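You operate a simulated robot arm through the tools that you are given. There is no shell and no other tool.

You run a simulated robot arm. Do the job below in one go: nothing can be reset, and whatever is moved stays where it is left.

Task
Drain the sink, swing the spout aside and scrub off the dirty patch with the brush.
Fine: spout toward the rack; put the brush back. Set down upright: pot brush. What is to be rubbed or washed off counts as gone when no trace of it is left.
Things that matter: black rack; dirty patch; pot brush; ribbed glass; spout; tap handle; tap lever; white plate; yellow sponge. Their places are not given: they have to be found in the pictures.

Only the result counts: the job must be done as asked and must still hold three seconds after the hand-in. Knocking over, shifting, dropping, spilling or breaking anything else fails it.

Robot
A 7-joint arm with a two-finger parallel gripper, fixed in place. Base frame: the origin is at the foot of the arm, x ahead of it, y to its left, z up. Lengths are in cm, angles in rad, forces in N, time in s.
With the tool pointing down near the work surface it reaches from about 38 to 88 cm from the base axis. Its first joint turns from -2.897 to 2.897 rad. Payload 3.43 kg.
Tool frame: the origin (TCP) lies between the finger pads and is the grasp point; the fingertips stand 3.4 cm ahead of it; z points along the fingers, y is the line along which they close. The gripper opens to 12.8 cm. The fingers are 2.4 cm wide and 1.2 cm thick; the gripper's body (4.8 by 13 cm) begins 9.6 cm behind the TCP.
Orientation is that of the tool frame in the base frame, as a unit quaternion [w, x, y, z]. With the fingers straight down and closing along the base's y, the tool's x points along the base's -x, its y along +y and its z along -z.

Tools
- The arm moves only by the tool jog_arm. Its arguments are lists of equal length, an entry for each row: "offset": the shift along the tool's x, y, z in cm, a list of three; "dr": the turn, a rotation vector about the tool's x, y, z in rad, a list of three; "gripper": the gripper command, from -1 (fully open) to 1 (shut), values between in proportion. In form: {"offset": [[tx, ty, tz], ...], "dr": [[rx, ry, rz], ...], "gripper": [gripper, ...]}. A call has 1 to 20 rows; each row is the pose to reach, as a shift and turn from the pose commanded when the call began, along the tool's axes at that moment. Each row takes 0.2 s and may step no farther than 5 cm and 0.15 rad from the row before; otherwise, or with a gripper value out of range, the whole call is refused. A pose out of reach is approached as far as the arm can. The call stops where the force on the tool passes 50 N (or 10 N more than at its start, if that is more) or the arm is blocked; 0.2 s more then pass. Each finger travels about 15.3 cm/s and halts on what it meets, pressing with about 40 N; the grip force reading is that of the motor and also rises with nothing between the fingers. The clock runs only during rows and for 0.2 s after the last one: add rows that repeat a pose to give the fingers time. The reply holds the time, the measured pose of the TCP, the force on the tool along the base axes, the opening and the grip force, in the units named above and with some noise, with the torque about the TCP (base axes, N m) and any sound that the robot's microphone picked up.
- Cameras (640 x 400 px; columns grow to the right, rows downward): "scene" is fixed at [22.03, 49.73, 148.11]; the picture's right is [-0.52, -0.85, 0.00], its down [-0.38, 0.23, -0.90] and it looks along [0.76, -0.47, -0.44] (base axes); focal length 214 px, centre (320, 200). "wrist" rides on the gripper at [7.6, -1.1, -16] in the tool frame; the picture's right is [0.15, 0.99, 0.00], its down [-0.88, 0.13, -0.46] and it looks along [-0.45, 0.07, 0.89] (tool axes); focal length 234 px, centre (320, 200).
- grab_frame(camera): a new picture of that camera. The clock stands still meanwhile.
- probe_pixels(camera, pixels): for up to 12 pixels [column, row] of the newest picture of that camera ("zoom" is the newest enlarged one), the place [x, y, z] in the base frame of the surface seen there, good to about 0.2 cm. The clock stands still meanwhile.
- inspect(camera, box): a new picture of the part [left, top, right, bottom] of that camera's present view, enlarged. The clock stands still meanwhile.
- sign_off(): hands the job in; it is judged then, once.

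Leave the gripper open and the arm clear of the work at the hand-in unless told otherwise.

The tools are called after "Call:" as name(argument=value, ...) on one line, values as JSON. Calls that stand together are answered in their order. jog_arm: Moves the arm, as the interface text tells. Its arguments: {"type":"object","properties":{"offset":{"type":"array"},"dr":{"type":"array"},"gripper":{"type":"array"}},"required":["offset","dr","gripper"]} The other tools are called the same way: grab_frame (camera) takes a picture; probe_pixels (camera, pixels) gives the place of the surface under pixels of a picture; inspect (camera, box) takes an enlarged picture of a part of a camera's view; sign_off () hands the job in.

At the start:

```text
clock: 0.0
position: [38.45, 27.35, 136.39]
tcp_rot: [0.0, 0.001, 1.0, 0.001]
force: [-0.4, 0.0, -0.6]
wrist_torque: [0.03, -0.01, 0.0]
finger_gap: 12.8
grip_force: 0.1
```

scene: 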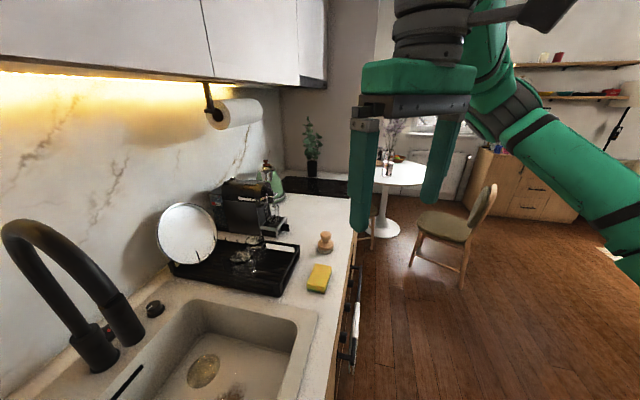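
wrist: 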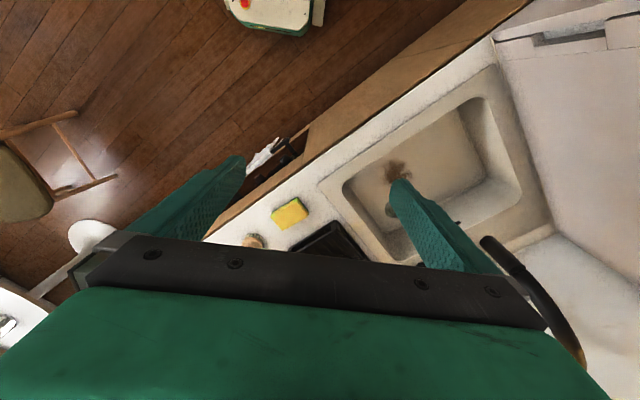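

I see the sink at lower left in the scene view, the black spout over it, a rack with plate and glass, the brush near (325,242) and the sponge near (319,278). I take enlarged views first.

Call:
inspect(camera="scene", box=[0, 200, 320, 400])

Call:
inspect(camera="wrist", box=[220, 60, 620, 310])

```text
2.00 times, centred on (160, 300) of scene
```

zoom: 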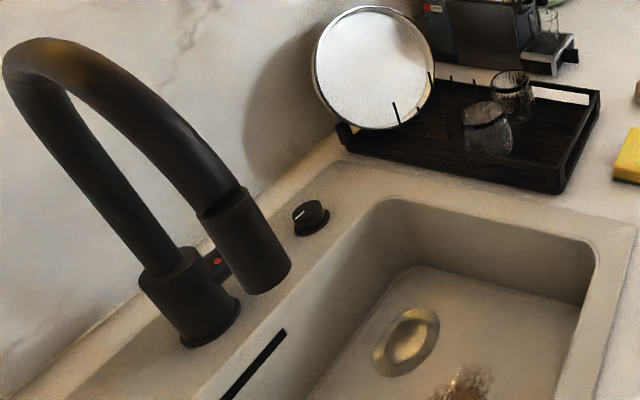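

```text
1.60 times, centred on (420, 185) of wrist
```

zoom: 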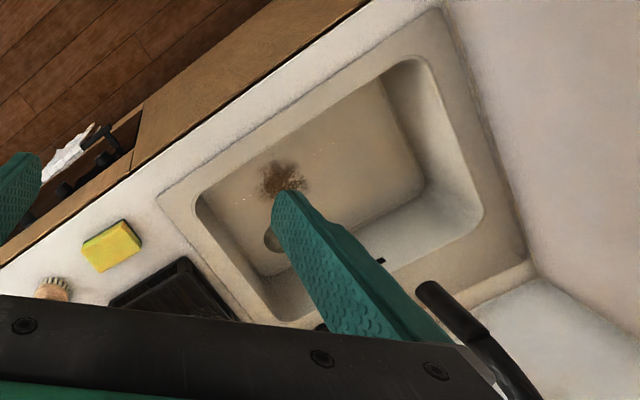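

I probe the main points in the scene view: knob, lever, spout, drain, patch, brush, sponge, rack, plate, glasses.

Call:
probe_pixels(camera="scene", pixels=[[155, 307], [156, 316], [108, 331], [95, 350], [135, 330], [40, 230], [203, 372], [232, 394], [325, 238], [325, 250], [319, 272], [185, 232]])

Call:
probe_pixels(camera="zoom", pixels=[[283, 178], [262, 180], [305, 185], [270, 240], [110, 245], [52, 288], [430, 290], [200, 210], [410, 70], [480, 210], [340, 130], [380, 261]])

Call:
inspect(camera="scene", box=[60, 280, 220, 380])

Call:
inspect(camera="scene", box=[150, 180, 342, 300])

```text
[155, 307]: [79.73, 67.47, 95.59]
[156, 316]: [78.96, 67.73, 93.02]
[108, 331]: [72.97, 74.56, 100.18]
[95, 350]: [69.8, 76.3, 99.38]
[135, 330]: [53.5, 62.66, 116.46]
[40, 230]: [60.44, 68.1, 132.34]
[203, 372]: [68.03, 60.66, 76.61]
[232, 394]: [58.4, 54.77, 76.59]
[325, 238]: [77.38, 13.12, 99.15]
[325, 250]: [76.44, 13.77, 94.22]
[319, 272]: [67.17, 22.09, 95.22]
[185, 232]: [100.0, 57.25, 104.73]
```

```text
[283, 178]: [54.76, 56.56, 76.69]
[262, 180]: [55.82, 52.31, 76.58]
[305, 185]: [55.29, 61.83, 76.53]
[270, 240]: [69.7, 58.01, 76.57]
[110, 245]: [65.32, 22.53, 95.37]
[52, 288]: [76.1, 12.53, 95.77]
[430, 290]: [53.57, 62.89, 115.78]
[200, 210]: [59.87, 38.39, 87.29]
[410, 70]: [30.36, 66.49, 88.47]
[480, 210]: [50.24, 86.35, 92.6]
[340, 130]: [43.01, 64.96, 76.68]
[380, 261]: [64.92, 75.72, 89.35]
```

```text
4.00 times, centred on (140, 330) of scene
```

zoom: 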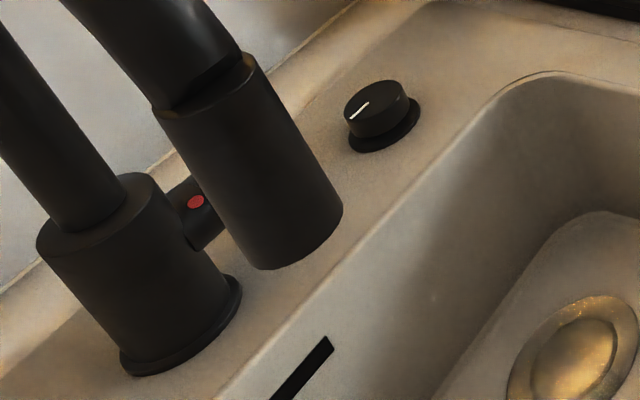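

```text
3.33 times, centred on (246, 240) of scene
```

zoom: 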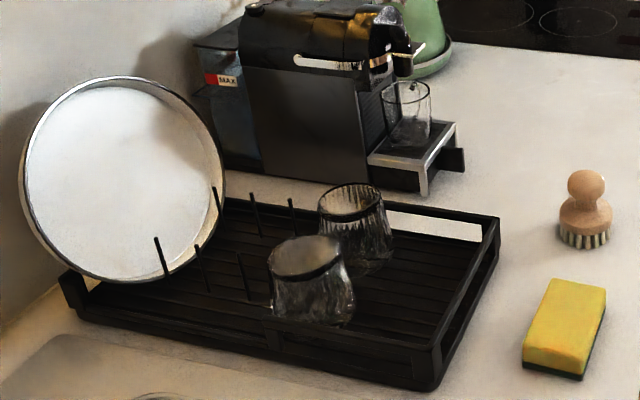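

The sink floor lies near z 76.6, the counter near 93; the knob is at about (79.3,67.5), the tap column at about (70,76). I turn the tool 45° toward the sink, staying high, to see the knob, lever and drain with the wrist camera.

Call:
jog_arm(offset=[[0, 0, 0], [0, 0, 0], [0, 0, 0], [0, 0, 0], [0, 0, 0], [0, 0, 0]], dr=[[0, 0, -0.14], [0, 0, -0.28], [0, 0, -0.42], [0, 0, -0.56], [0, 0, -0.7], [0, 0, -0.8]], gripper=[-1, -1, -1, -1, -1, -1])

Call:
grab_frame(camera="wrist")

Call:
grab_frame(camera="scene")

```text
clock: 1.4
position: [38.27, 27.51, 136.57]
tcp_rot: [0.001, -0.391, 0.921, 0.0]
force: [-0.2, 0.2, -0.1]
wrist_torque: [-0.01, 0.0, -0.01]
finger_gap: 12.79
grip_force: 0.0
```

```text
taken
```

wrist: 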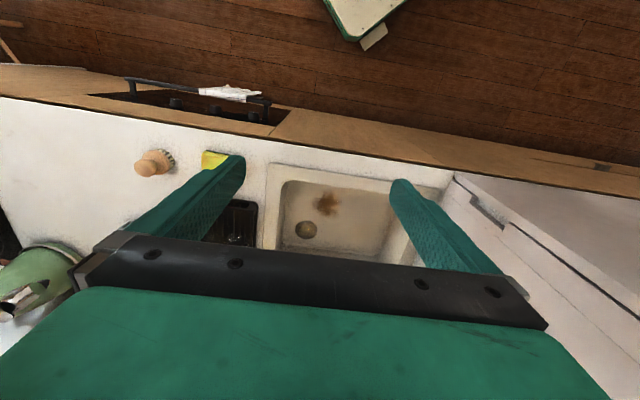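

```text
taken
```

scene: 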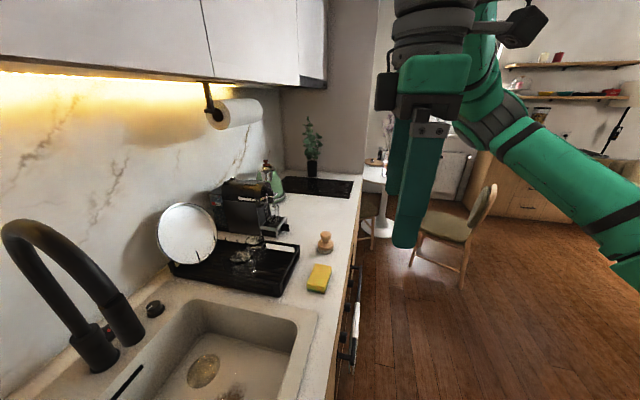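

The wrist camera sits on the side toward the base, and the gripper hides the far side. I turn the tool by half a turn the other way, so that the camera is on the outer side and tilting the tool outward will show the tap.

Call:
jog_arm(offset=[[0, 0, 0], [0, 0, 0], [0, 0, 0], [0, 0, 0], [0, 0, 0], [0, 0, 0], [0, 0, 0], [0, 0, 0], [0, 0, 0], [0, 0, 0], [0, 0, 0], [0, 0, 0], [0, 0, 0], [0, 0, 0], [0, 0, 0], [0, 0, 0], [0, 0, 0], [0, 0, 0], [0, 0, 0], [0, 0, 0]], dr=[[0, 0, 0.148], [0, 0, 0.296], [0, 0, 0.444], [0, 0, 0.592], [0, 0, 0.74], [0, 0, 0.888], [0, 0, 1.036], [0, 0, 1.184], [0, 0, 1.332], [0, 0, 1.48], [0, 0, 1.628], [0, 0, 1.776], [0, 0, 1.924], [0, 0, 2.072], [0, 0, 2.22], [0, 0, 2.368], [0, 0, 2.516], [0, 0, 2.664], [0, 0, 2.812], [0, 0, 2.96]], gripper=[-1, -1, -1, -1, -1, -1, -1, -1, -1, -1, -1, -1, -1, -1, -1, -1, -1, -1, -1, -1])

Call:
grab_frame(camera="wrist")

```text
clock: 5.6
position: [38.81, 27.19, 135.65]
tcp_rot: [-0.015, 0.883, 0.47, -0.012]
force: [-0.2, 0.5, -0.5]
wrist_torque: [-0.02, 0.0, 0.03]
finger_gap: 12.81
grip_force: 0.1
```

```text
taken
```

wrist: 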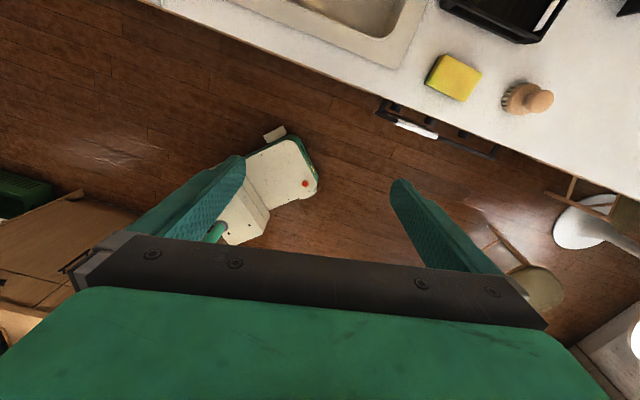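

The camera now looks back at the floor; the sink is at the top. I tilt the tool outward by 0.75 rad to see the tap and the knob.

Call:
jog_arm(offset=[[0, 0, 0], [0, 0, 0], [0, 0, 0], [0, 0, 0], [0, 0, 0]], dr=[[0, 0.149, 0], [0, 0.298, 0], [0, 0.447, 0], [0, 0.596, 0], [0, 0.745, 0]], gripper=[-1, -1, -1, -1, -1])

Call:
grab_frame(camera="wrist")

Call:
grab_frame(camera="scene")

```text
clock: 6.8
position: [38.46, 27.34, 136.43]
tcp_rot: [-0.171, 0.821, 0.439, 0.323]
force: [0.4, 0.5, -0.5]
wrist_torque: [-0.04, 0.03, -0.02]
finger_gap: 12.81
grip_force: 0.1
```

```text
taken
```

wrist: 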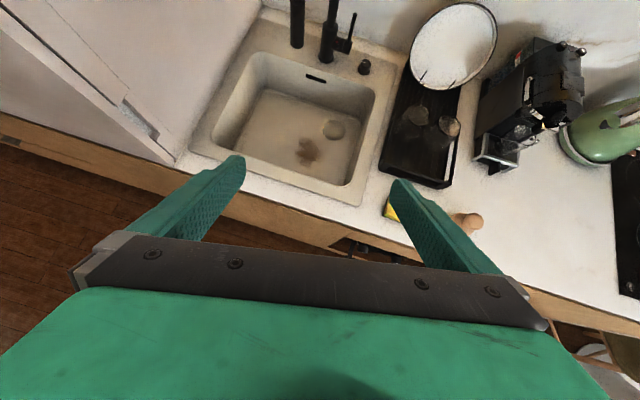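

```text
taken
```

scene: 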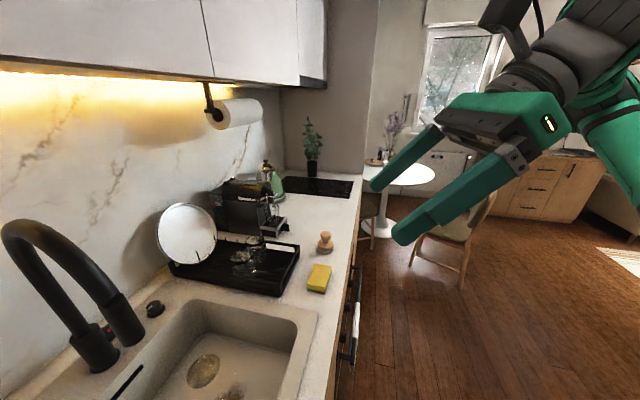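

Now the sink, tap column (327,40), lever (348,30), knob (364,67), drain (333,130) and patch (308,150) are visible. I enlarge and probe.

Call:
inspect(camera="wrist", box=[280, 0, 440, 100])

Call:
probe_pixels(camera="zoom", pixels=[[337, 262], [335, 285], [272, 185], [255, 175], [298, 70], [200, 230], [190, 60], [70, 180], [70, 60], [115, 308], [350, 330], [318, 262]])

Call:
inspect(camera="wrist", box=[200, 40, 400, 210])

Call:
probe_pixels(camera="wrist", pixels=[[333, 128], [308, 150], [308, 162], [300, 150], [320, 150], [310, 137], [250, 110], [347, 180], [365, 95], [262, 55], [240, 135], [360, 205]])

```text
4.00 times, centred on (360, 50) of wrist
```

zoom: 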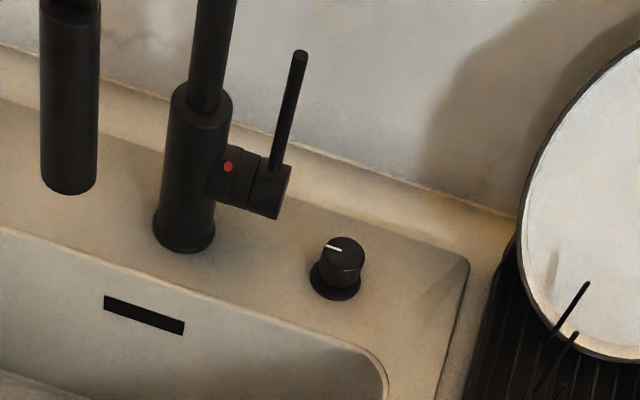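

```text
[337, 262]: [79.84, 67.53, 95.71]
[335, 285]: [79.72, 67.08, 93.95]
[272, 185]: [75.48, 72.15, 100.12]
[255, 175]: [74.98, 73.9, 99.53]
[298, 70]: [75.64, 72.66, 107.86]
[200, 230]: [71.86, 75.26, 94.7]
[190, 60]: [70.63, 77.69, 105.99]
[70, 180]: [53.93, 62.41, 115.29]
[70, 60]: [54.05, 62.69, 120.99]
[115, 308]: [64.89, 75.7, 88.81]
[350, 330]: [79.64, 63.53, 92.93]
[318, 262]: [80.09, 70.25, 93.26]
```

```text
2.35 times, centred on (300, 125) of wrist
```

zoom: 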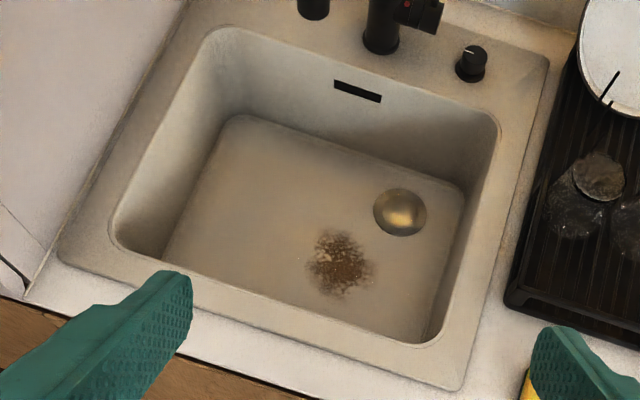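

```text
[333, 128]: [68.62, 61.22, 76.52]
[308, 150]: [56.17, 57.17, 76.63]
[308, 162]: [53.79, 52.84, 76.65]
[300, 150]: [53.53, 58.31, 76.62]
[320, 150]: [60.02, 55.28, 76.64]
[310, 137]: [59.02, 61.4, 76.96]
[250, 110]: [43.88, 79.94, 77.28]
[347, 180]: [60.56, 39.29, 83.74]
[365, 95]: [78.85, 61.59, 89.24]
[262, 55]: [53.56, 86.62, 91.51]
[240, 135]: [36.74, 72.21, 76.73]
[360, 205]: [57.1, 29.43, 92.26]
```

The knob (337,262 in the zoom) is at about (79.7,67.3), top z≈96, next to the tap: it looks like the drain control. Its white mark points toward the tap. I move the tilted gripper, half closed, toward it, keeping right of the spout, and stop about 12 cm short.

Call:
jog_arm(offset=[[1.09, 0.99, 4.48], [2.18, 1.98, 8.95], [3.28, 2.98, 13.43], [4.37, 3.97, 17.9], [5.46, 4.96, 22.38], [6.55, 5.95, 26.85], [7.64, 6.94, 31.3], [8.73, 7.93, 35.8], [9.83, 8.93, 40.3], [10.92, 9.92, 44.75], [12.0, 10.9, 49.2], [13.1, 11.9, 53.7]], dr=[[0, 0, 0], [0, 0, 0], [0, 0, 0], [0, 0, 0], [0, 0, 0], [0, 0, 0], [0, 0, 0], [0, 0, 0], [0, 0, 0], [0, 0, 0], [0, 0, 0], [0, 0, 0]], gripper=[0, 0, 0, 0, 0, 0, 0, 0, 0, 0, 0, 0])

Call:
grab_frame(camera="wrist")

Call:
grab_frame(camera="scene")

```text
clock: 9.4
position: [74.18, 58.97, 105.97]
tcp_rot: [-0.17, 0.822, 0.439, 0.321]
force: [0.5, -0.6, -0.2]
wrist_torque: [0.03, 0.03, 0.0]
finger_gap: 6.41
grip_force: 0.0
```

```text
taken
```

wrist: 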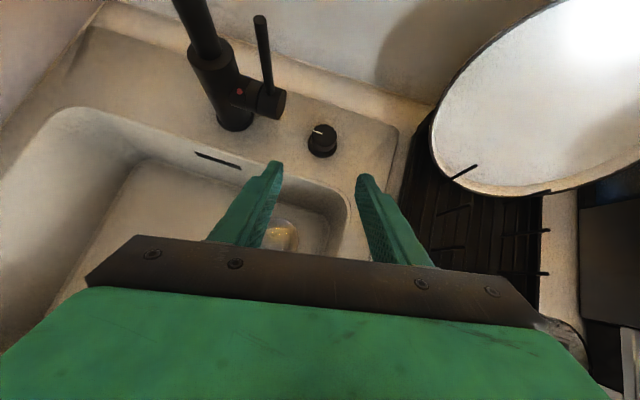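

```text
taken
```

scene: 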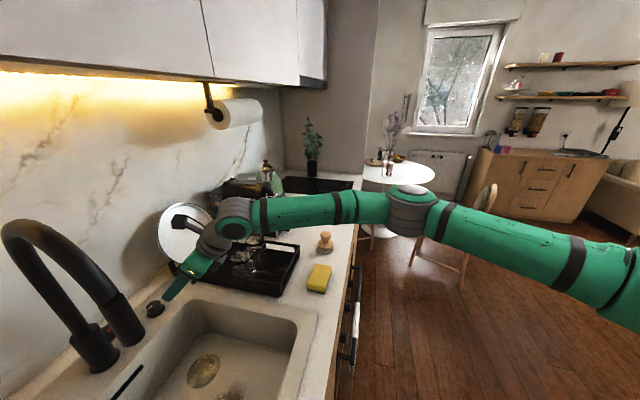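

The arm reached it easily. Now a close look at the knob at (322,140).

Call:
inspect(camera="wrist", box=[272, 90, 368, 150])

Call:
probe_pixels(camera="zoom", pixels=[[325, 240], [270, 262], [325, 285], [390, 285], [300, 225], [360, 245], [330, 360], [330, 395], [240, 330], [405, 370], [340, 330], [500, 250]])

```text
6.67 times, centred on (320, 120) of wrist
```

zoom: 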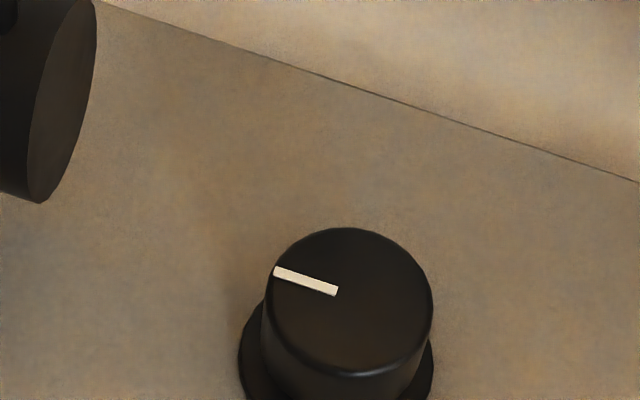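

```text
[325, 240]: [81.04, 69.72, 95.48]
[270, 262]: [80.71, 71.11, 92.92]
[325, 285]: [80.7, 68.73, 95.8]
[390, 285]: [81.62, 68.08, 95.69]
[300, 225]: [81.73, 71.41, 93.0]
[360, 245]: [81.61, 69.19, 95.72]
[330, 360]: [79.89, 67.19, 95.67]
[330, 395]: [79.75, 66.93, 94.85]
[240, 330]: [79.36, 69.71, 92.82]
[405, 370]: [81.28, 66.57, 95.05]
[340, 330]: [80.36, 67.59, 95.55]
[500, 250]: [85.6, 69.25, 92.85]
```

The knob's top centre is at about (80.65,68.3,95.7), diameter about 3.1 cm. I narrow the fingers to 4.6 cm (the lever is close by on the left) and approach along the tool axis.

Call:
jog_arm(offset=[[0, 0.2, 0], [0.3, 0.2, 3.5], [0.6, 0.2, 7], [0.9, 0.2, 10]], dr=[[0, 0, 0], [0, 0, 0], [0, 0, 0], [0, 0, 0]], gripper=[0.28, 0.28, 0.28, 0.28])

Call:
grab_frame(camera="wrist")

```text
clock: 10.4
position: [78.56, 65.18, 99.31]
tcp_rot: [-0.17, 0.822, 0.438, 0.322]
force: [0.7, -0.7, 0.4]
wrist_torque: [0.07, 0.03, 0.05]
finger_gap: 4.64
grip_force: 0.1
```

```text
taken
```

wrist: 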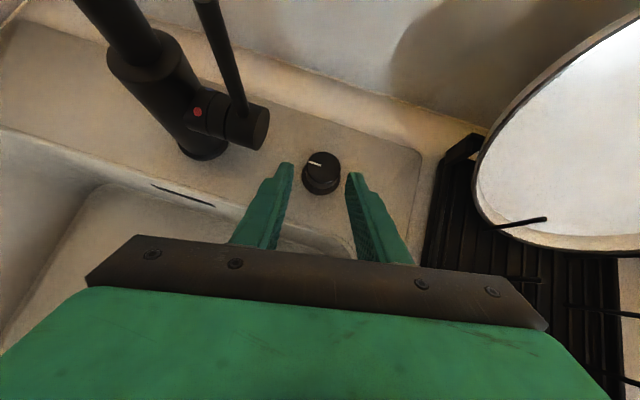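

The knob sits centred between the fingertips. I advance 2.7 cm more and close on it.

Call:
jog_arm(offset=[[0, 0, 1.4], [0, 0, 2.7], [0, 0, 2.7]], dr=[[0, 0, 0], [0, 0, 0], [0, 0, 0]], gripper=[0.28, 0.28, 0.28])

Call:
inspect(camera="wrist", box=[220, 100, 420, 225])

```text
clock: 11.2
position: [78.92, 66.09, 97.46]
tcp_rot: [-0.171, 0.821, 0.439, 0.322]
force: [0.7, 1.7, -0.9]
wrist_torque: [-0.02, -0.02, -0.02]
finger_gap: 4.61
grip_force: 0.0
out of reach, approached as far as the arm can: row 2, 3
```

```text
3.20 times, centred on (320, 162) of wrist
```

zoom: 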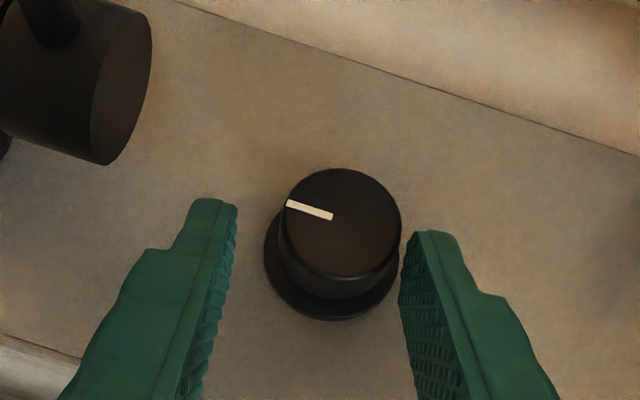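

At this tilt the reach ends about 1 cm short. I back off a little, tilt the tool further outward (to about 1.0 rad) and turn its yaw toward the radial direction, then advance again over the knob.

Call:
jog_arm(offset=[[0, 0, -2.5], [-0.4, -0.25, -2.4], [-0.8, -0.5, -2.3], [-1.26, -0.75, -2.2]], dr=[[0, 0, 0], [-0.059, 0.084, 0.049], [-0.117, 0.169, 0.098], [-0.176, 0.253, 0.147]], gripper=[0.28, 0.28, 0.28, 0.28])

Call:
inspect(camera="wrist", box=[220, 100, 420, 225])

```text
clock: 12.2
position: [76.79, 64.48, 98.12]
tcp_rot: [-0.176, 0.816, 0.323, 0.446]
force: [-0.4, 0.2, 0.5]
wrist_torque: [-0.02, 0.04, 0.01]
finger_gap: 4.61
grip_force: 0.0
```

```text
3.20 times, centred on (320, 162) of wrist
```

zoom: 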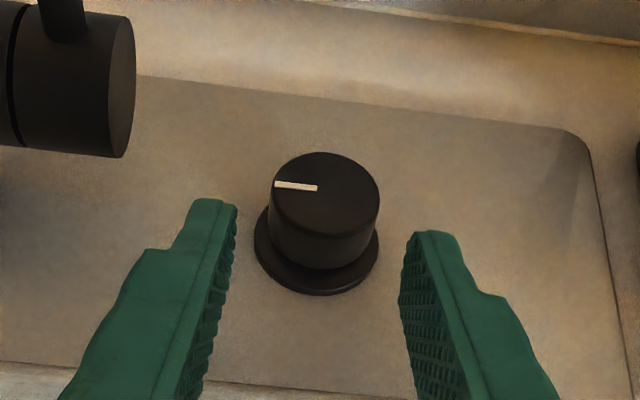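

Knob centred again. I advance 3.3 cm and look.

Call:
jog_arm(offset=[[0.2, 0.05, 1.7], [0.45, 0.05, 3.3], [0.45, 0.05, 3.3]], dr=[[0, 0, 0], [0, 0, 0], [0, 0, 0]], gripper=[0.28, 0.28, 0.28])

Call:
inspect(camera="wrist", box=[220, 100, 420, 225])

```text
clock: 13.0
position: [78.98, 66.6, 96.86]
tcp_rot: [-0.175, 0.817, 0.323, 0.445]
force: [-0.9, 0.6, -0.3]
wrist_torque: [0.01, -0.02, -0.03]
finger_gap: 4.66
grip_force: 0.0
```

```text
3.20 times, centred on (320, 162) of wrist
```

zoom: 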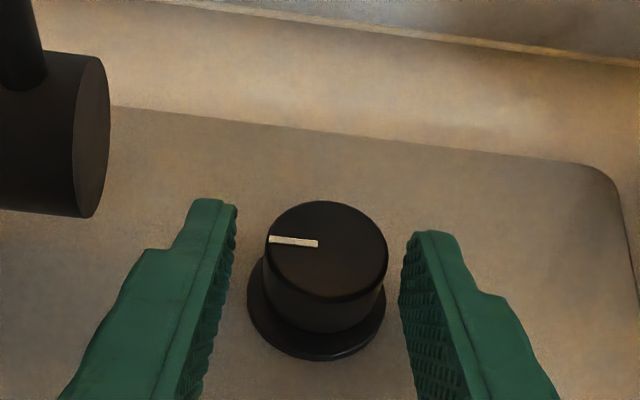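

Fingers bracket the knob on both sides without contact. I close on it.

Call:
jog_arm(offset=[[0, 0, 0], [0, 0, 0], [0, 0, 0]], dr=[[0, 0, 0], [0, 0, 0], [0, 0, 0]], gripper=[1, 1, 1])

Call:
inspect(camera="wrist", box=[220, 100, 420, 225])

```text
clock: 13.8
position: [79.15, 66.47, 96.75]
tcp_rot: [-0.175, 0.816, 0.323, 0.446]
force: [6.9, -6.3, 0.5]
wrist_torque: [0.07, -0.15, -0.25]
finger_gap: 3.34
grip_force: 44.9
```

```text
3.20 times, centred on (320, 162) of wrist
```

zoom: 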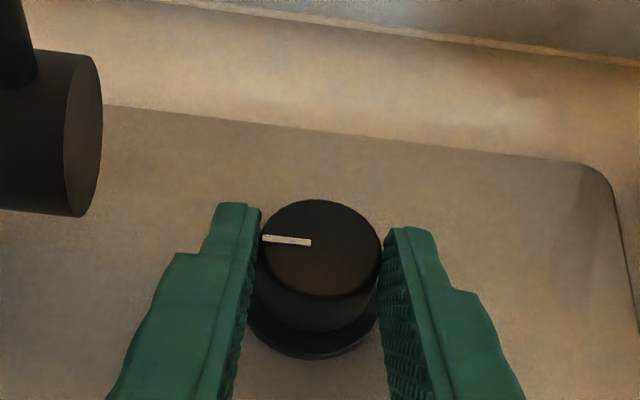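

Gripped (gap 3.34 cm, 45 N). I turn it clockwise (from above) by 0.4 rad about the knob axis, watching the torque.

Call:
jog_arm(offset=[[0.007, -0.15, 0.01], [0.027, -0.4, 0.042], [0.06, -0.64, 0.094], [0.107, -0.87, 0.166]], dr=[[-0.084, 0, 0.054], [-0.168, 0, 0.108], [-0.253, 0, 0.162], [-0.337, 0, 0.216]], gripper=[1, 1, 1, 1])

Call:
inspect(camera="wrist", box=[220, 100, 420, 225])

Call:
inspect(camera="scene", box=[100, 280, 300, 400])

```text
clock: 14.8
position: [78.66, 67.46, 96.76]
tcp_rot: [-0.083, 0.864, 0.154, 0.472]
force: [9.2, -8.9, 2.2]
wrist_torque: [-0.38, -0.12, 0.15]
finger_gap: 3.29
grip_force: 45.0
```

```text
3.20 times, centred on (320, 162) of wrist
```

zoom: 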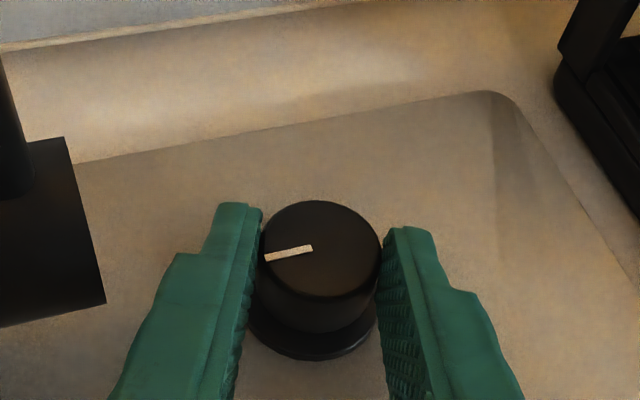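

```text
3.20 times, centred on (200, 340) of scene
```

zoom: 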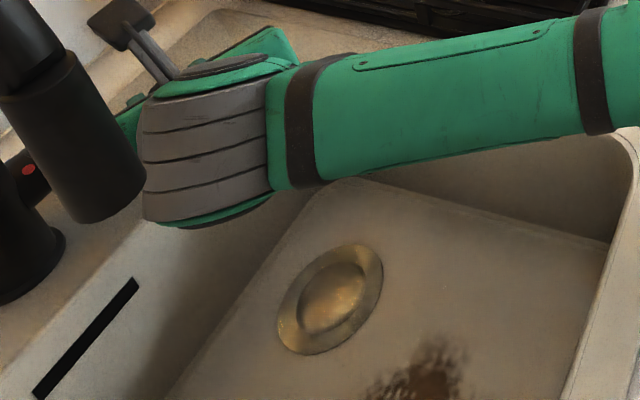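

The mark kept its direction while the gripper turned, so the fingers slipped: the knob is at its stop that way. I turn it counterclockwise by 0.7 rad instead.

Call:
jog_arm(offset=[[0.013, 0.43, 0.021], [0.053, 0.8, 0.082], [0.117, 1.14, 0.183], [0.206, 1.45, 0.322], [0.317, 1.73, 0.495]], dr=[[0.118, 0, -0.0756], [0.236, 0, -0.151], [0.354, 0, -0.227], [0.4715, 0, -0.3024], [0.5894, 0, -0.378]], gripper=[1, 1, 1, 1, 1])

Call:
inspect(camera="wrist", box=[220, 100, 420, 225])

Call:
inspect(camera="scene", box=[100, 280, 300, 400])

```text
clock: 16.0
position: [79.76, 66.01, 96.89]
tcp_rot: [-0.242, 0.759, 0.44, 0.415]
force: [11.2, 6.4, 2.5]
wrist_torque: [-0.27, 0.55, -0.19]
finger_gap: 3.34
grip_force: 45.1
```

```text
3.20 times, centred on (320, 162) of wrist
```

zoom: 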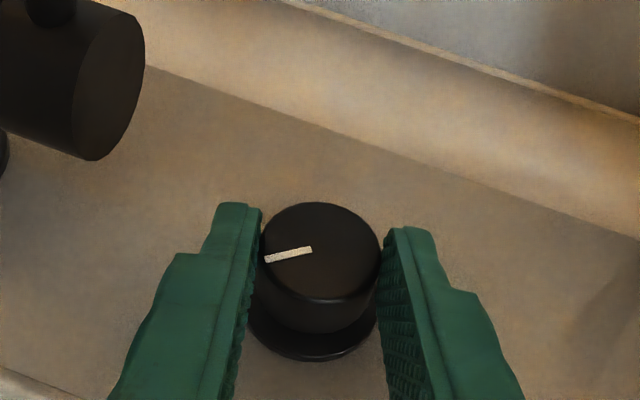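

```text
3.20 times, centred on (200, 340) of scene
```

zoom: 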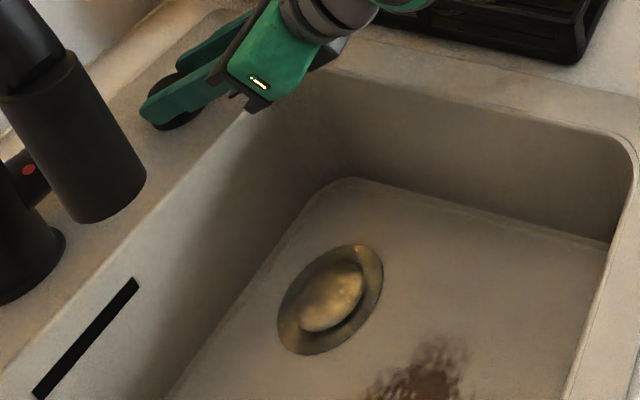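

The knob turned with the gripper this time and the plug in the drain rose. I go on by 0.3 rad the same way.

Call:
jog_arm(offset=[[0.015, 0.32, 0.024], [0.06, 0.68, 0.094], [0.06, 0.68, 0.094]], dr=[[0.122, 0, -0.0783], [0.2526, 0, -0.162], [0.2526, 0, -0.162]], gripper=[1, 1, 1])

Call:
inspect(camera="wrist", box=[220, 100, 420, 225])

Call:
inspect(camera="scene", box=[100, 280, 300, 400])

```text
refused: row 2 steps farther than a row can; nothing moved
```

```text
3.20 times, centred on (320, 162) of wrist
```

zoom: 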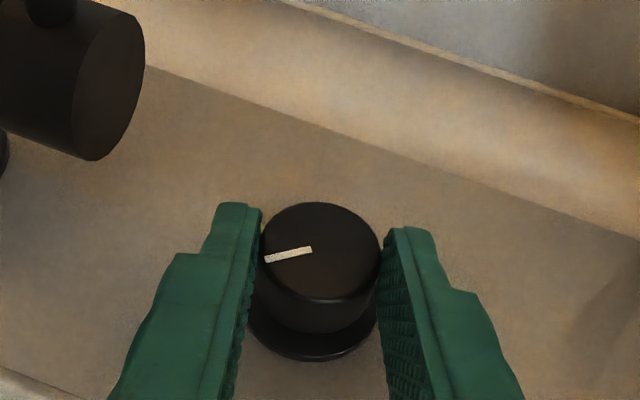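

```text
3.20 times, centred on (200, 340) of scene
```

zoom: 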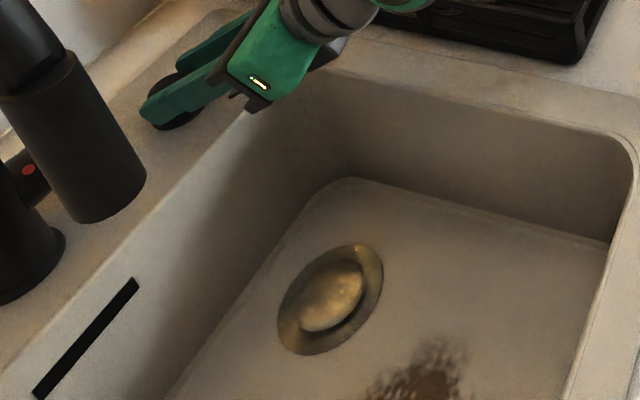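

The call was refused because the second row stepped slightly too far. I repeat it in smaller steps.

Call:
jog_arm(offset=[[0.007, 0.25, 0.01], [0.027, 0.48, 0.042], [0.06, 0.7, 0.094], [0.06, 0.7, 0.094]], dr=[[0.084, 0, -0.054], [0.168, 0, -0.108], [0.2526, 0, -0.162], [0.2526, 0, -0.162]], gripper=[1, 1, 1, 1])

Call:
inspect(camera="wrist", box=[220, 100, 420, 225])

Call:
inspect(camera="scene", box=[100, 280, 300, 400])

```text
clock: 16.7
position: [80.05, 65.43, 96.87]
tcp_rot: [-0.281, 0.708, 0.515, 0.393]
force: [17.0, 15.7, -9.7]
wrist_torque: [0.63, -0.24, -0.32]
finger_gap: 3.25
grip_force: 44.6
out of reach, approached as far as the arm can: row 2, 3
stopped in row 3: the force on the tool passed its limit at 72 N (the readings are from after the stop); the commanded pose is now the measured one
```

```text
3.20 times, centred on (320, 162) of wrist
```

zoom: 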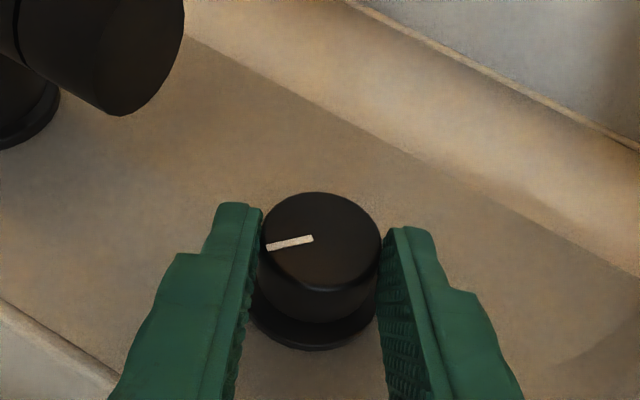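

```text
3.20 times, centred on (200, 340) of scene
```

zoom: 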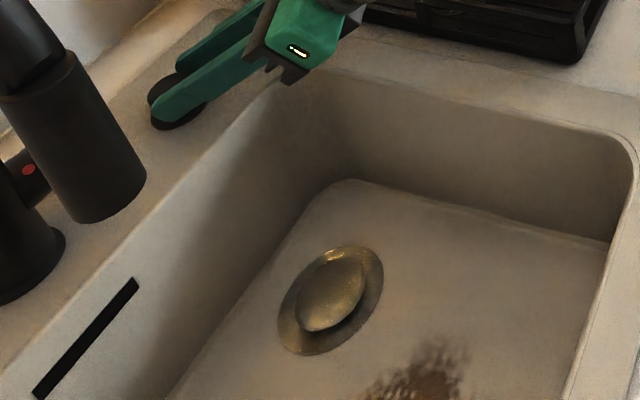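

The plug is higher now, and the arm reached its limit at this yaw. I open the fingers, swing back around the knob by 0.84 rad, and will grip again to see whether it turns further.

Call:
jog_arm(offset=[[0, 0, 0], [0, 0, 0], [0.014, -0.363, 0.021], [0.08, -0.719, 0.13], [0.17, -1.06, 0.27], [0.29, -1.38, 0.46], [0.43, -1.675, 0.67], [0.627, -1.936, 0.978], [0.627, -1.936, 0.978]], dr=[[0, 0, 0], [0, 0, 0], [-0.1184, 0, 0.0746], [-0.2369, 0, 0.1492], [-0.3553, 0, 0.2239], [-0.4738, 0, 0.2985], [-0.5922, 0, 0.3731], [-0.7106, 0, 0.4477], [-0.7106, 0, 0.4477]], gripper=[0.28, 0.28, 0.28, 0.28, 0.28, 0.28, 0.28, 0.28, 0.28])

Call:
inspect(camera="wrist", box=[220, 100, 420, 225])

```text
clock: 18.7
position: [78.61, 67.12, 97.18]
tcp_rot: [-0.097, 0.856, 0.179, 0.475]
force: [1.1, -6.1, -1.5]
wrist_torque: [0.06, -0.02, 0.11]
finger_gap: 4.32
grip_force: 0.0
```

```text
3.20 times, centred on (320, 162) of wrist
```

zoom: 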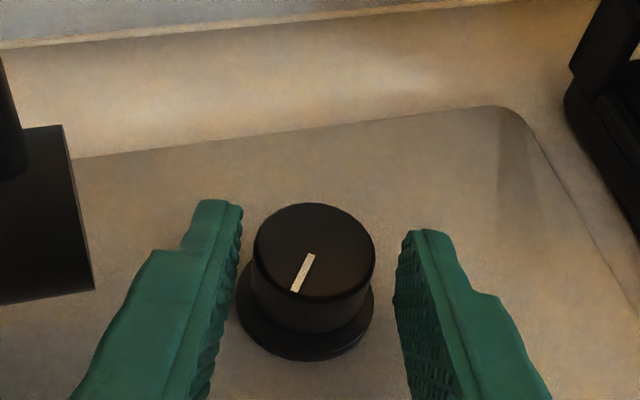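

The mark now points toward the front-left. I grip again and turn counterclockwise by up to 0.8 rad.

Call:
jog_arm(offset=[[0, 0.1, 0], [0, 0.1, 0], [0, 0.1, 0], [0.014, 0.46, 0.021], [0.055, 0.82, 0.085], [0.122, 1.16, 0.19], [0.215, 1.48, 0.335], [0.3, 1.75, 0.47]], dr=[[0, 0, 0], [0, 0, 0], [0, 0, 0], [0.1184, 0, -0.0746], [0.2369, 0, -0.1492], [0.3553, 0, -0.2239], [0.4738, 0, -0.2985], [0.5822, 0, -0.367]], gripper=[0.6, 1, 1, 1, 1, 1, 1, 1])

Call:
inspect(camera="wrist", box=[220, 100, 420, 225])

Call:
inspect(camera="scene", box=[100, 280, 300, 400])

```text
clock: 20.5
position: [79.72, 65.79, 97.02]
tcp_rot: [-0.252, 0.745, 0.458, 0.414]
force: [11.2, 9.2, 16.2]
wrist_torque: [0.31, -0.15, -0.14]
finger_gap: 3.35
grip_force: 45.7
```

```text
3.20 times, centred on (320, 162) of wrist
```

zoom: 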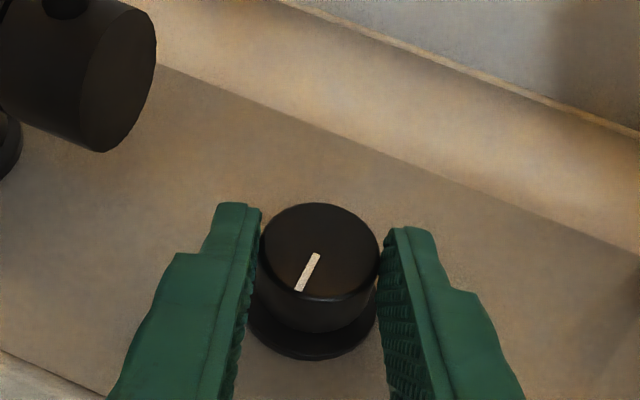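

```text
3.20 times, centred on (200, 340) of scene
```

zoom: 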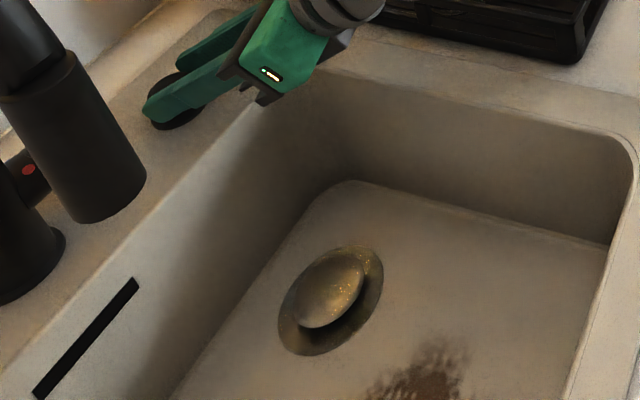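

The knob turned along and the plug rose further; the mark now points toward the front. I ratchet once more to check for the end stop.

Call:
jog_arm(offset=[[0, 0, 0], [0, 0, 0], [0.014, -0.363, 0.021], [0.06, -0.719, 0.09], [0.13, -1.06, 0.2], [0.23, -1.38, 0.35], [0.35, -1.67, 0.54], [0.35, -1.67, 0.54]], dr=[[0, 0, 0], [0, 0, 0], [-0.1184, 0, 0.0746], [-0.2369, 0, 0.1492], [-0.3553, 0, 0.2239], [-0.4738, 0, 0.2985], [-0.5922, 0, 0.3731], [-0.5922, 0, 0.3731]], gripper=[0.28, 0.28, 0.28, 0.28, 0.28, 0.28, 0.28, 0.28])

Call:
jog_arm(offset=[[0, 0.1, 0], [0, 0.1, 0], [0, 0.1, 0], [0.014, 0.46, 0.021], [0.055, 0.82, 0.085], [0.122, 1.16, 0.19], [0.215, 1.48, 0.335]], dr=[[0, 0, 0], [0, 0, 0], [0, 0, 0], [0.1184, 0, -0.0746], [0.2369, 0, -0.1492], [0.3553, 0, -0.2239], [0.4738, 0, -0.2985]], gripper=[0.6, 1, 1, 1, 1, 1, 1])

Call:
inspect(camera="wrist", box=[220, 100, 420, 225])

Call:
inspect(camera="scene", box=[100, 280, 300, 400])

```text
clock: 22.3
position: [78.54, 66.98, 96.93]
tcp_rot: [-0.094, 0.857, 0.173, 0.476]
force: [-2.7, -6.6, -1.1]
wrist_torque: [0.08, -0.06, 0.2]
finger_gap: 4.27
grip_force: 0.1
```

```text
clock: 23.9
position: [79.32, 65.9, 97.01]
tcp_rot: [-0.223, 0.775, 0.407, 0.429]
force: [-11.2, 3.4, 2.2]
wrist_torque: [-0.13, 0.46, -0.2]
finger_gap: 3.27
grip_force: 44.9
```

```text
3.20 times, centred on (320, 162) of wrist
```

zoom: 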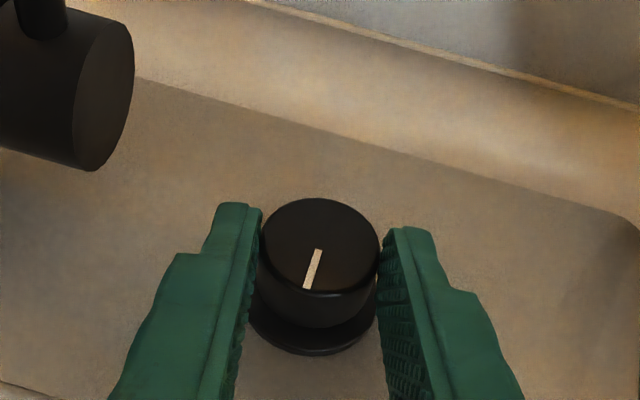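

```text
3.20 times, centred on (200, 340) of scene
```

zoom: 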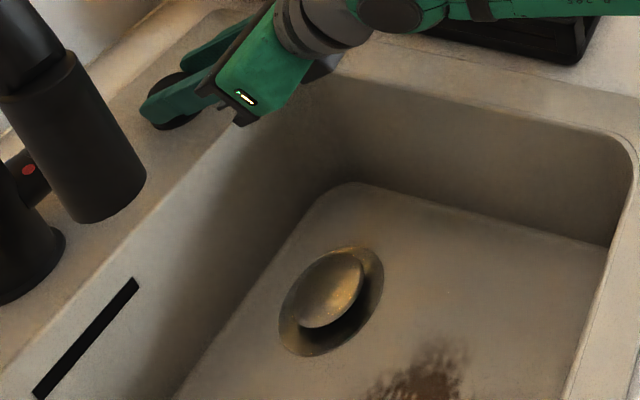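

The mark stayed toward the front while the gripper slipped: the knob is at its open stop. I release and retreat back along the tool axis, then up.

Call:
jog_arm(offset=[[0, 0, 0], [0, 0, 0], [0, 0, -4], [0, 0, -8], [0, 0, -12], [2.5, 0, -16], [5, 0, -20], [7.5, 0, -24]], dr=[[0, 0, 0], [0, 0, 0], [0, 0, 0], [0, 0, 0], [0, 0, 0], [0, 0, 0], [0, 0, 0], [0, 0, 0]], gripper=[0.28, 0.28, 0.28, 0.28, 0.28, 0.28, 0.28, 0.28])

Call:
grab_frame(camera="wrist")

Call:
grab_frame(camera="scene")

```text
clock: 25.7
position: [69.85, 52.54, 116.15]
tcp_rot: [-0.223, 0.775, 0.406, 0.43]
force: [0.2, -0.4, -0.2]
wrist_torque: [-0.02, 0.01, 0.0]
finger_gap: 4.61
grip_force: 0.0
```

```text
taken
```

wrist: 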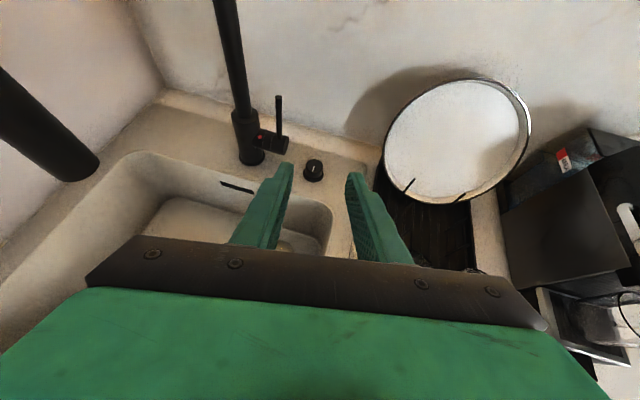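

```text
taken
```

scene: 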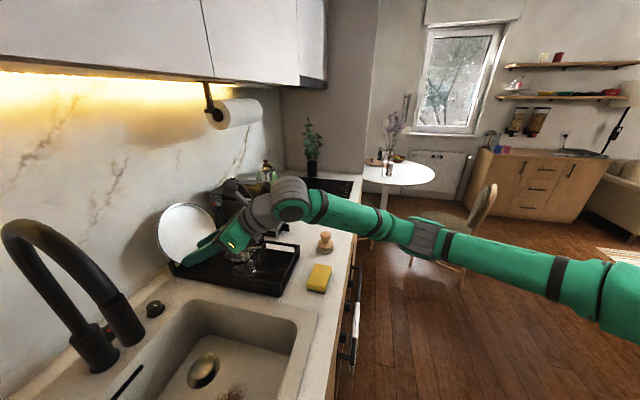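

Now the spout. I probe the spout's outline in the scene view and plate/wall points, to plan the swing.

Call:
probe_pixels(camera="scene", pixels=[[8, 232], [20, 224], [45, 232], [70, 255], [95, 282], [112, 305], [130, 322], [128, 340], [118, 345], [50, 290], [75, 330], [95, 345]])

Call:
probe_pixels(camera="wrist", pixels=[[75, 165], [40, 125], [20, 110], [95, 160], [450, 90], [400, 160], [460, 145], [520, 130], [440, 200], [280, 130], [300, 20], [230, 40]])

```text
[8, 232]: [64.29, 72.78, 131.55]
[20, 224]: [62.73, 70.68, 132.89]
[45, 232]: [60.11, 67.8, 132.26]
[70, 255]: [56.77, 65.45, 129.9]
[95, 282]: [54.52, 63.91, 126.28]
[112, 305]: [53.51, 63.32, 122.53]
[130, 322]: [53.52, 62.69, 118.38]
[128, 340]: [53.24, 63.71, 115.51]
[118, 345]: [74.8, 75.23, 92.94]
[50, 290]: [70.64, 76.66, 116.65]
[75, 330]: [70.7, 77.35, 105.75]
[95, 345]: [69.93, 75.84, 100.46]
```

```text
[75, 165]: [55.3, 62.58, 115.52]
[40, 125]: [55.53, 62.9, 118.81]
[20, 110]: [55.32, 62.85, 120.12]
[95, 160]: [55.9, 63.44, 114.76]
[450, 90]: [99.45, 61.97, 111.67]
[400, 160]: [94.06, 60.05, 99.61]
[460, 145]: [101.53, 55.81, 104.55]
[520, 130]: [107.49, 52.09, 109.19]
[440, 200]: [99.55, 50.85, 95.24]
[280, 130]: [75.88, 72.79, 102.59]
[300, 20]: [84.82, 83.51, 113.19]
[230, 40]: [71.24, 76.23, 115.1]
```

The outlet tube's axis is near (54.6,64.1), radius about 1.6–1.9, bottom z≈114.5; the column axis is near (71.5,78), so the spout arm is about 22 cm. I move to a point in front of the outlet (robot side), fingers open 7.5 cm, to straddle it.

Call:
jog_arm(offset=[[-0.73, -3.83, -2.05], [-1.46, -7.65, -4.1], [-2.18, -11.48, -6.14], [-2.91, -15.3, -8.19], [-3.64, -19.13, -10.24], [-3.64, -19.13, -10.24]], dr=[[0, 0, 0], [0, 0, 0], [0, 0, 0], [0, 0, 0], [0, 0, 0], [0, 0, 0]], gripper=[-0.17, -0.17, -0.17, -0.17, -0.17, -0.17])

Call:
grab_frame(camera="wrist")

Call:
grab_frame(camera="scene")

```text
clock: 27.1
position: [48.14, 54.37, 118.38]
tcp_rot: [-0.222, 0.775, 0.405, 0.43]
force: [-0.4, 1.0, 0.3]
wrist_torque: [0.01, 0.01, 0.01]
finger_gap: 7.48
grip_force: 0.1
```

```text
taken
```

wrist: 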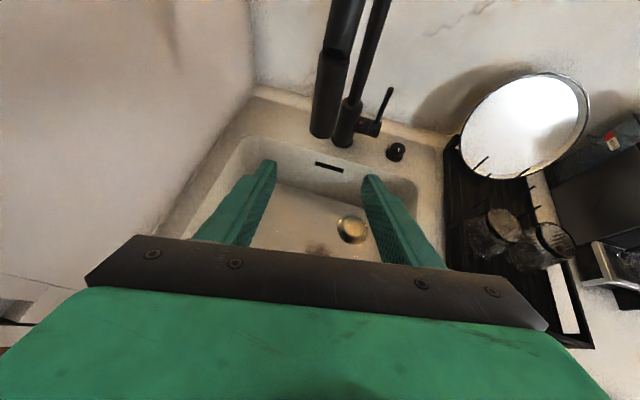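

```text
taken
```

scene: 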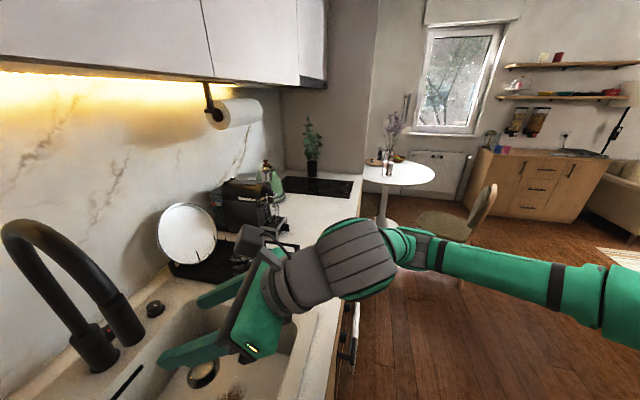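

The outlet (325,130) is centred between the fingers. I probe it from here.

Call:
probe_pixels(camera="wrist", pixels=[[322, 132], [316, 125], [331, 125], [328, 90], [320, 85], [340, 85], [345, 30], [375, 40], [350, 125], [270, 165], [370, 180], [355, 5]])

```text
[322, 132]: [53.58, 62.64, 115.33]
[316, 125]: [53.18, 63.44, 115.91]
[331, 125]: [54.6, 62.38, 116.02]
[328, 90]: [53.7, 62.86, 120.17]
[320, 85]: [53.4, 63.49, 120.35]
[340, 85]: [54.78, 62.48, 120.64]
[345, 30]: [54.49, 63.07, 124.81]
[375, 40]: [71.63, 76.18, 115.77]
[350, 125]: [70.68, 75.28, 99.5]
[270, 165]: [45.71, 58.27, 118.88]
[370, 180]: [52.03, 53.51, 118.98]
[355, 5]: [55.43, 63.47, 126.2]
```

The outlet centre is confirmed at about (54.55,64.0). I move horizontally forward 10.3 cm to straddle it at z≈118.

Call:
jog_arm(offset=[[1.82, -0.1, 2.91], [3.64, -0.2, 5.82], [5.47, -0.29, 8.73], [5.47, -0.29, 8.73]], dr=[[0, 0, 0], [0, 0, 0], [0, 0, 0], [0, 0, 0]], gripper=[-0.17, -0.17, -0.17, -0.17])

Call:
grab_frame(camera="wrist")

Call:
inspect(camera="scene", box=[0, 200, 320, 400])

```text
clock: 28.1
position: [53.98, 63.42, 118.3]
tcp_rot: [-0.222, 0.775, 0.406, 0.43]
force: [0.9, 1.1, -0.1]
wrist_torque: [0.0, -0.02, -0.01]
finger_gap: 7.47
grip_force: 0.2
```

```text
taken
```

wrist: 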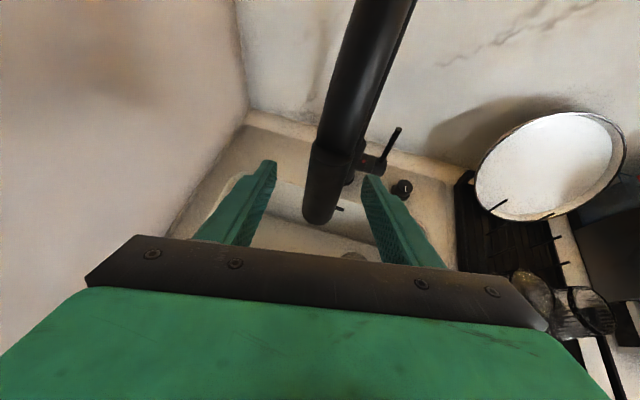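

```text
2.00 times, centred on (160, 300) of scene
```

zoom: 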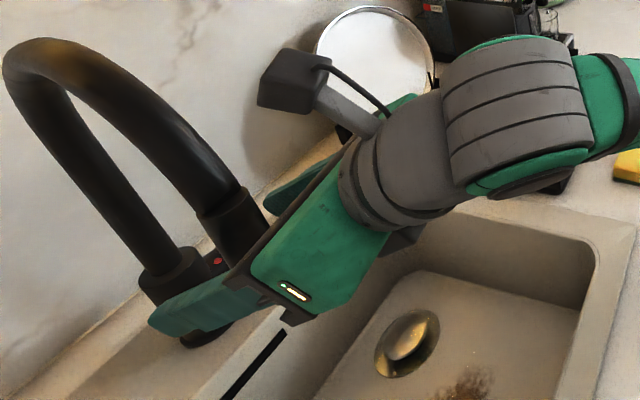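

The tube is straddled and centred. I narrow the cage to 5 cm and push the spout along its arc about the column, first 30° toward the rack.

Call:
jog_arm(offset=[[0, 0, 0], [-0.278, 2.43, -0.444], [-0.409, 4.71, -0.654], [-0.407, 7.0, -0.652], [-0.282, 9.28, -0.452], [-0.032, 11.53, -0.053]], dr=[[0, 0, 0], [0, 0, 0], [0, 0, 0], [0, 0, 0], [0, 0, 0], [0, 0, 0]], gripper=[0.22, 0.22, 0.22, 0.22, 0.22, 0.22])

Call:
grab_frame(camera="wrist")

Call:
grab_frame(camera="scene")

```text
clock: 29.5
position: [63.35, 56.85, 118.3]
tcp_rot: [-0.222, 0.775, 0.406, 0.43]
force: [-0.6, -0.2, -0.5]
wrist_torque: [0.01, -0.01, -0.04]
finger_gap: 4.98
grip_force: 0.1
```

```text
taken
```

wrist: 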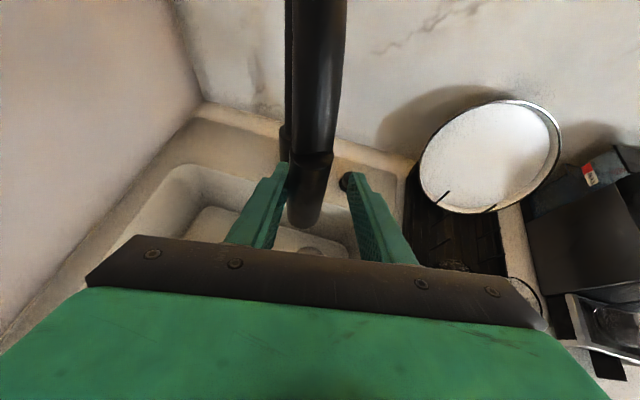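

```text
taken
```

scene: 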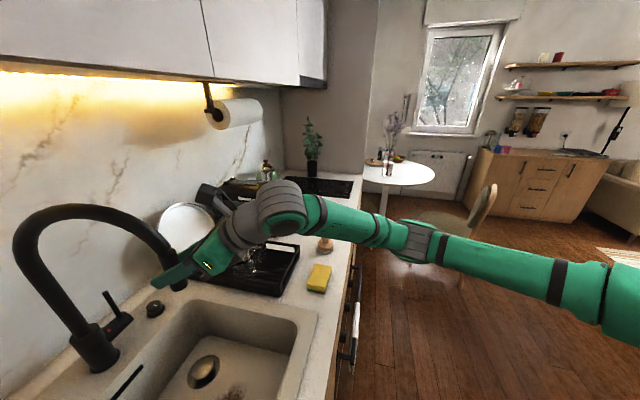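

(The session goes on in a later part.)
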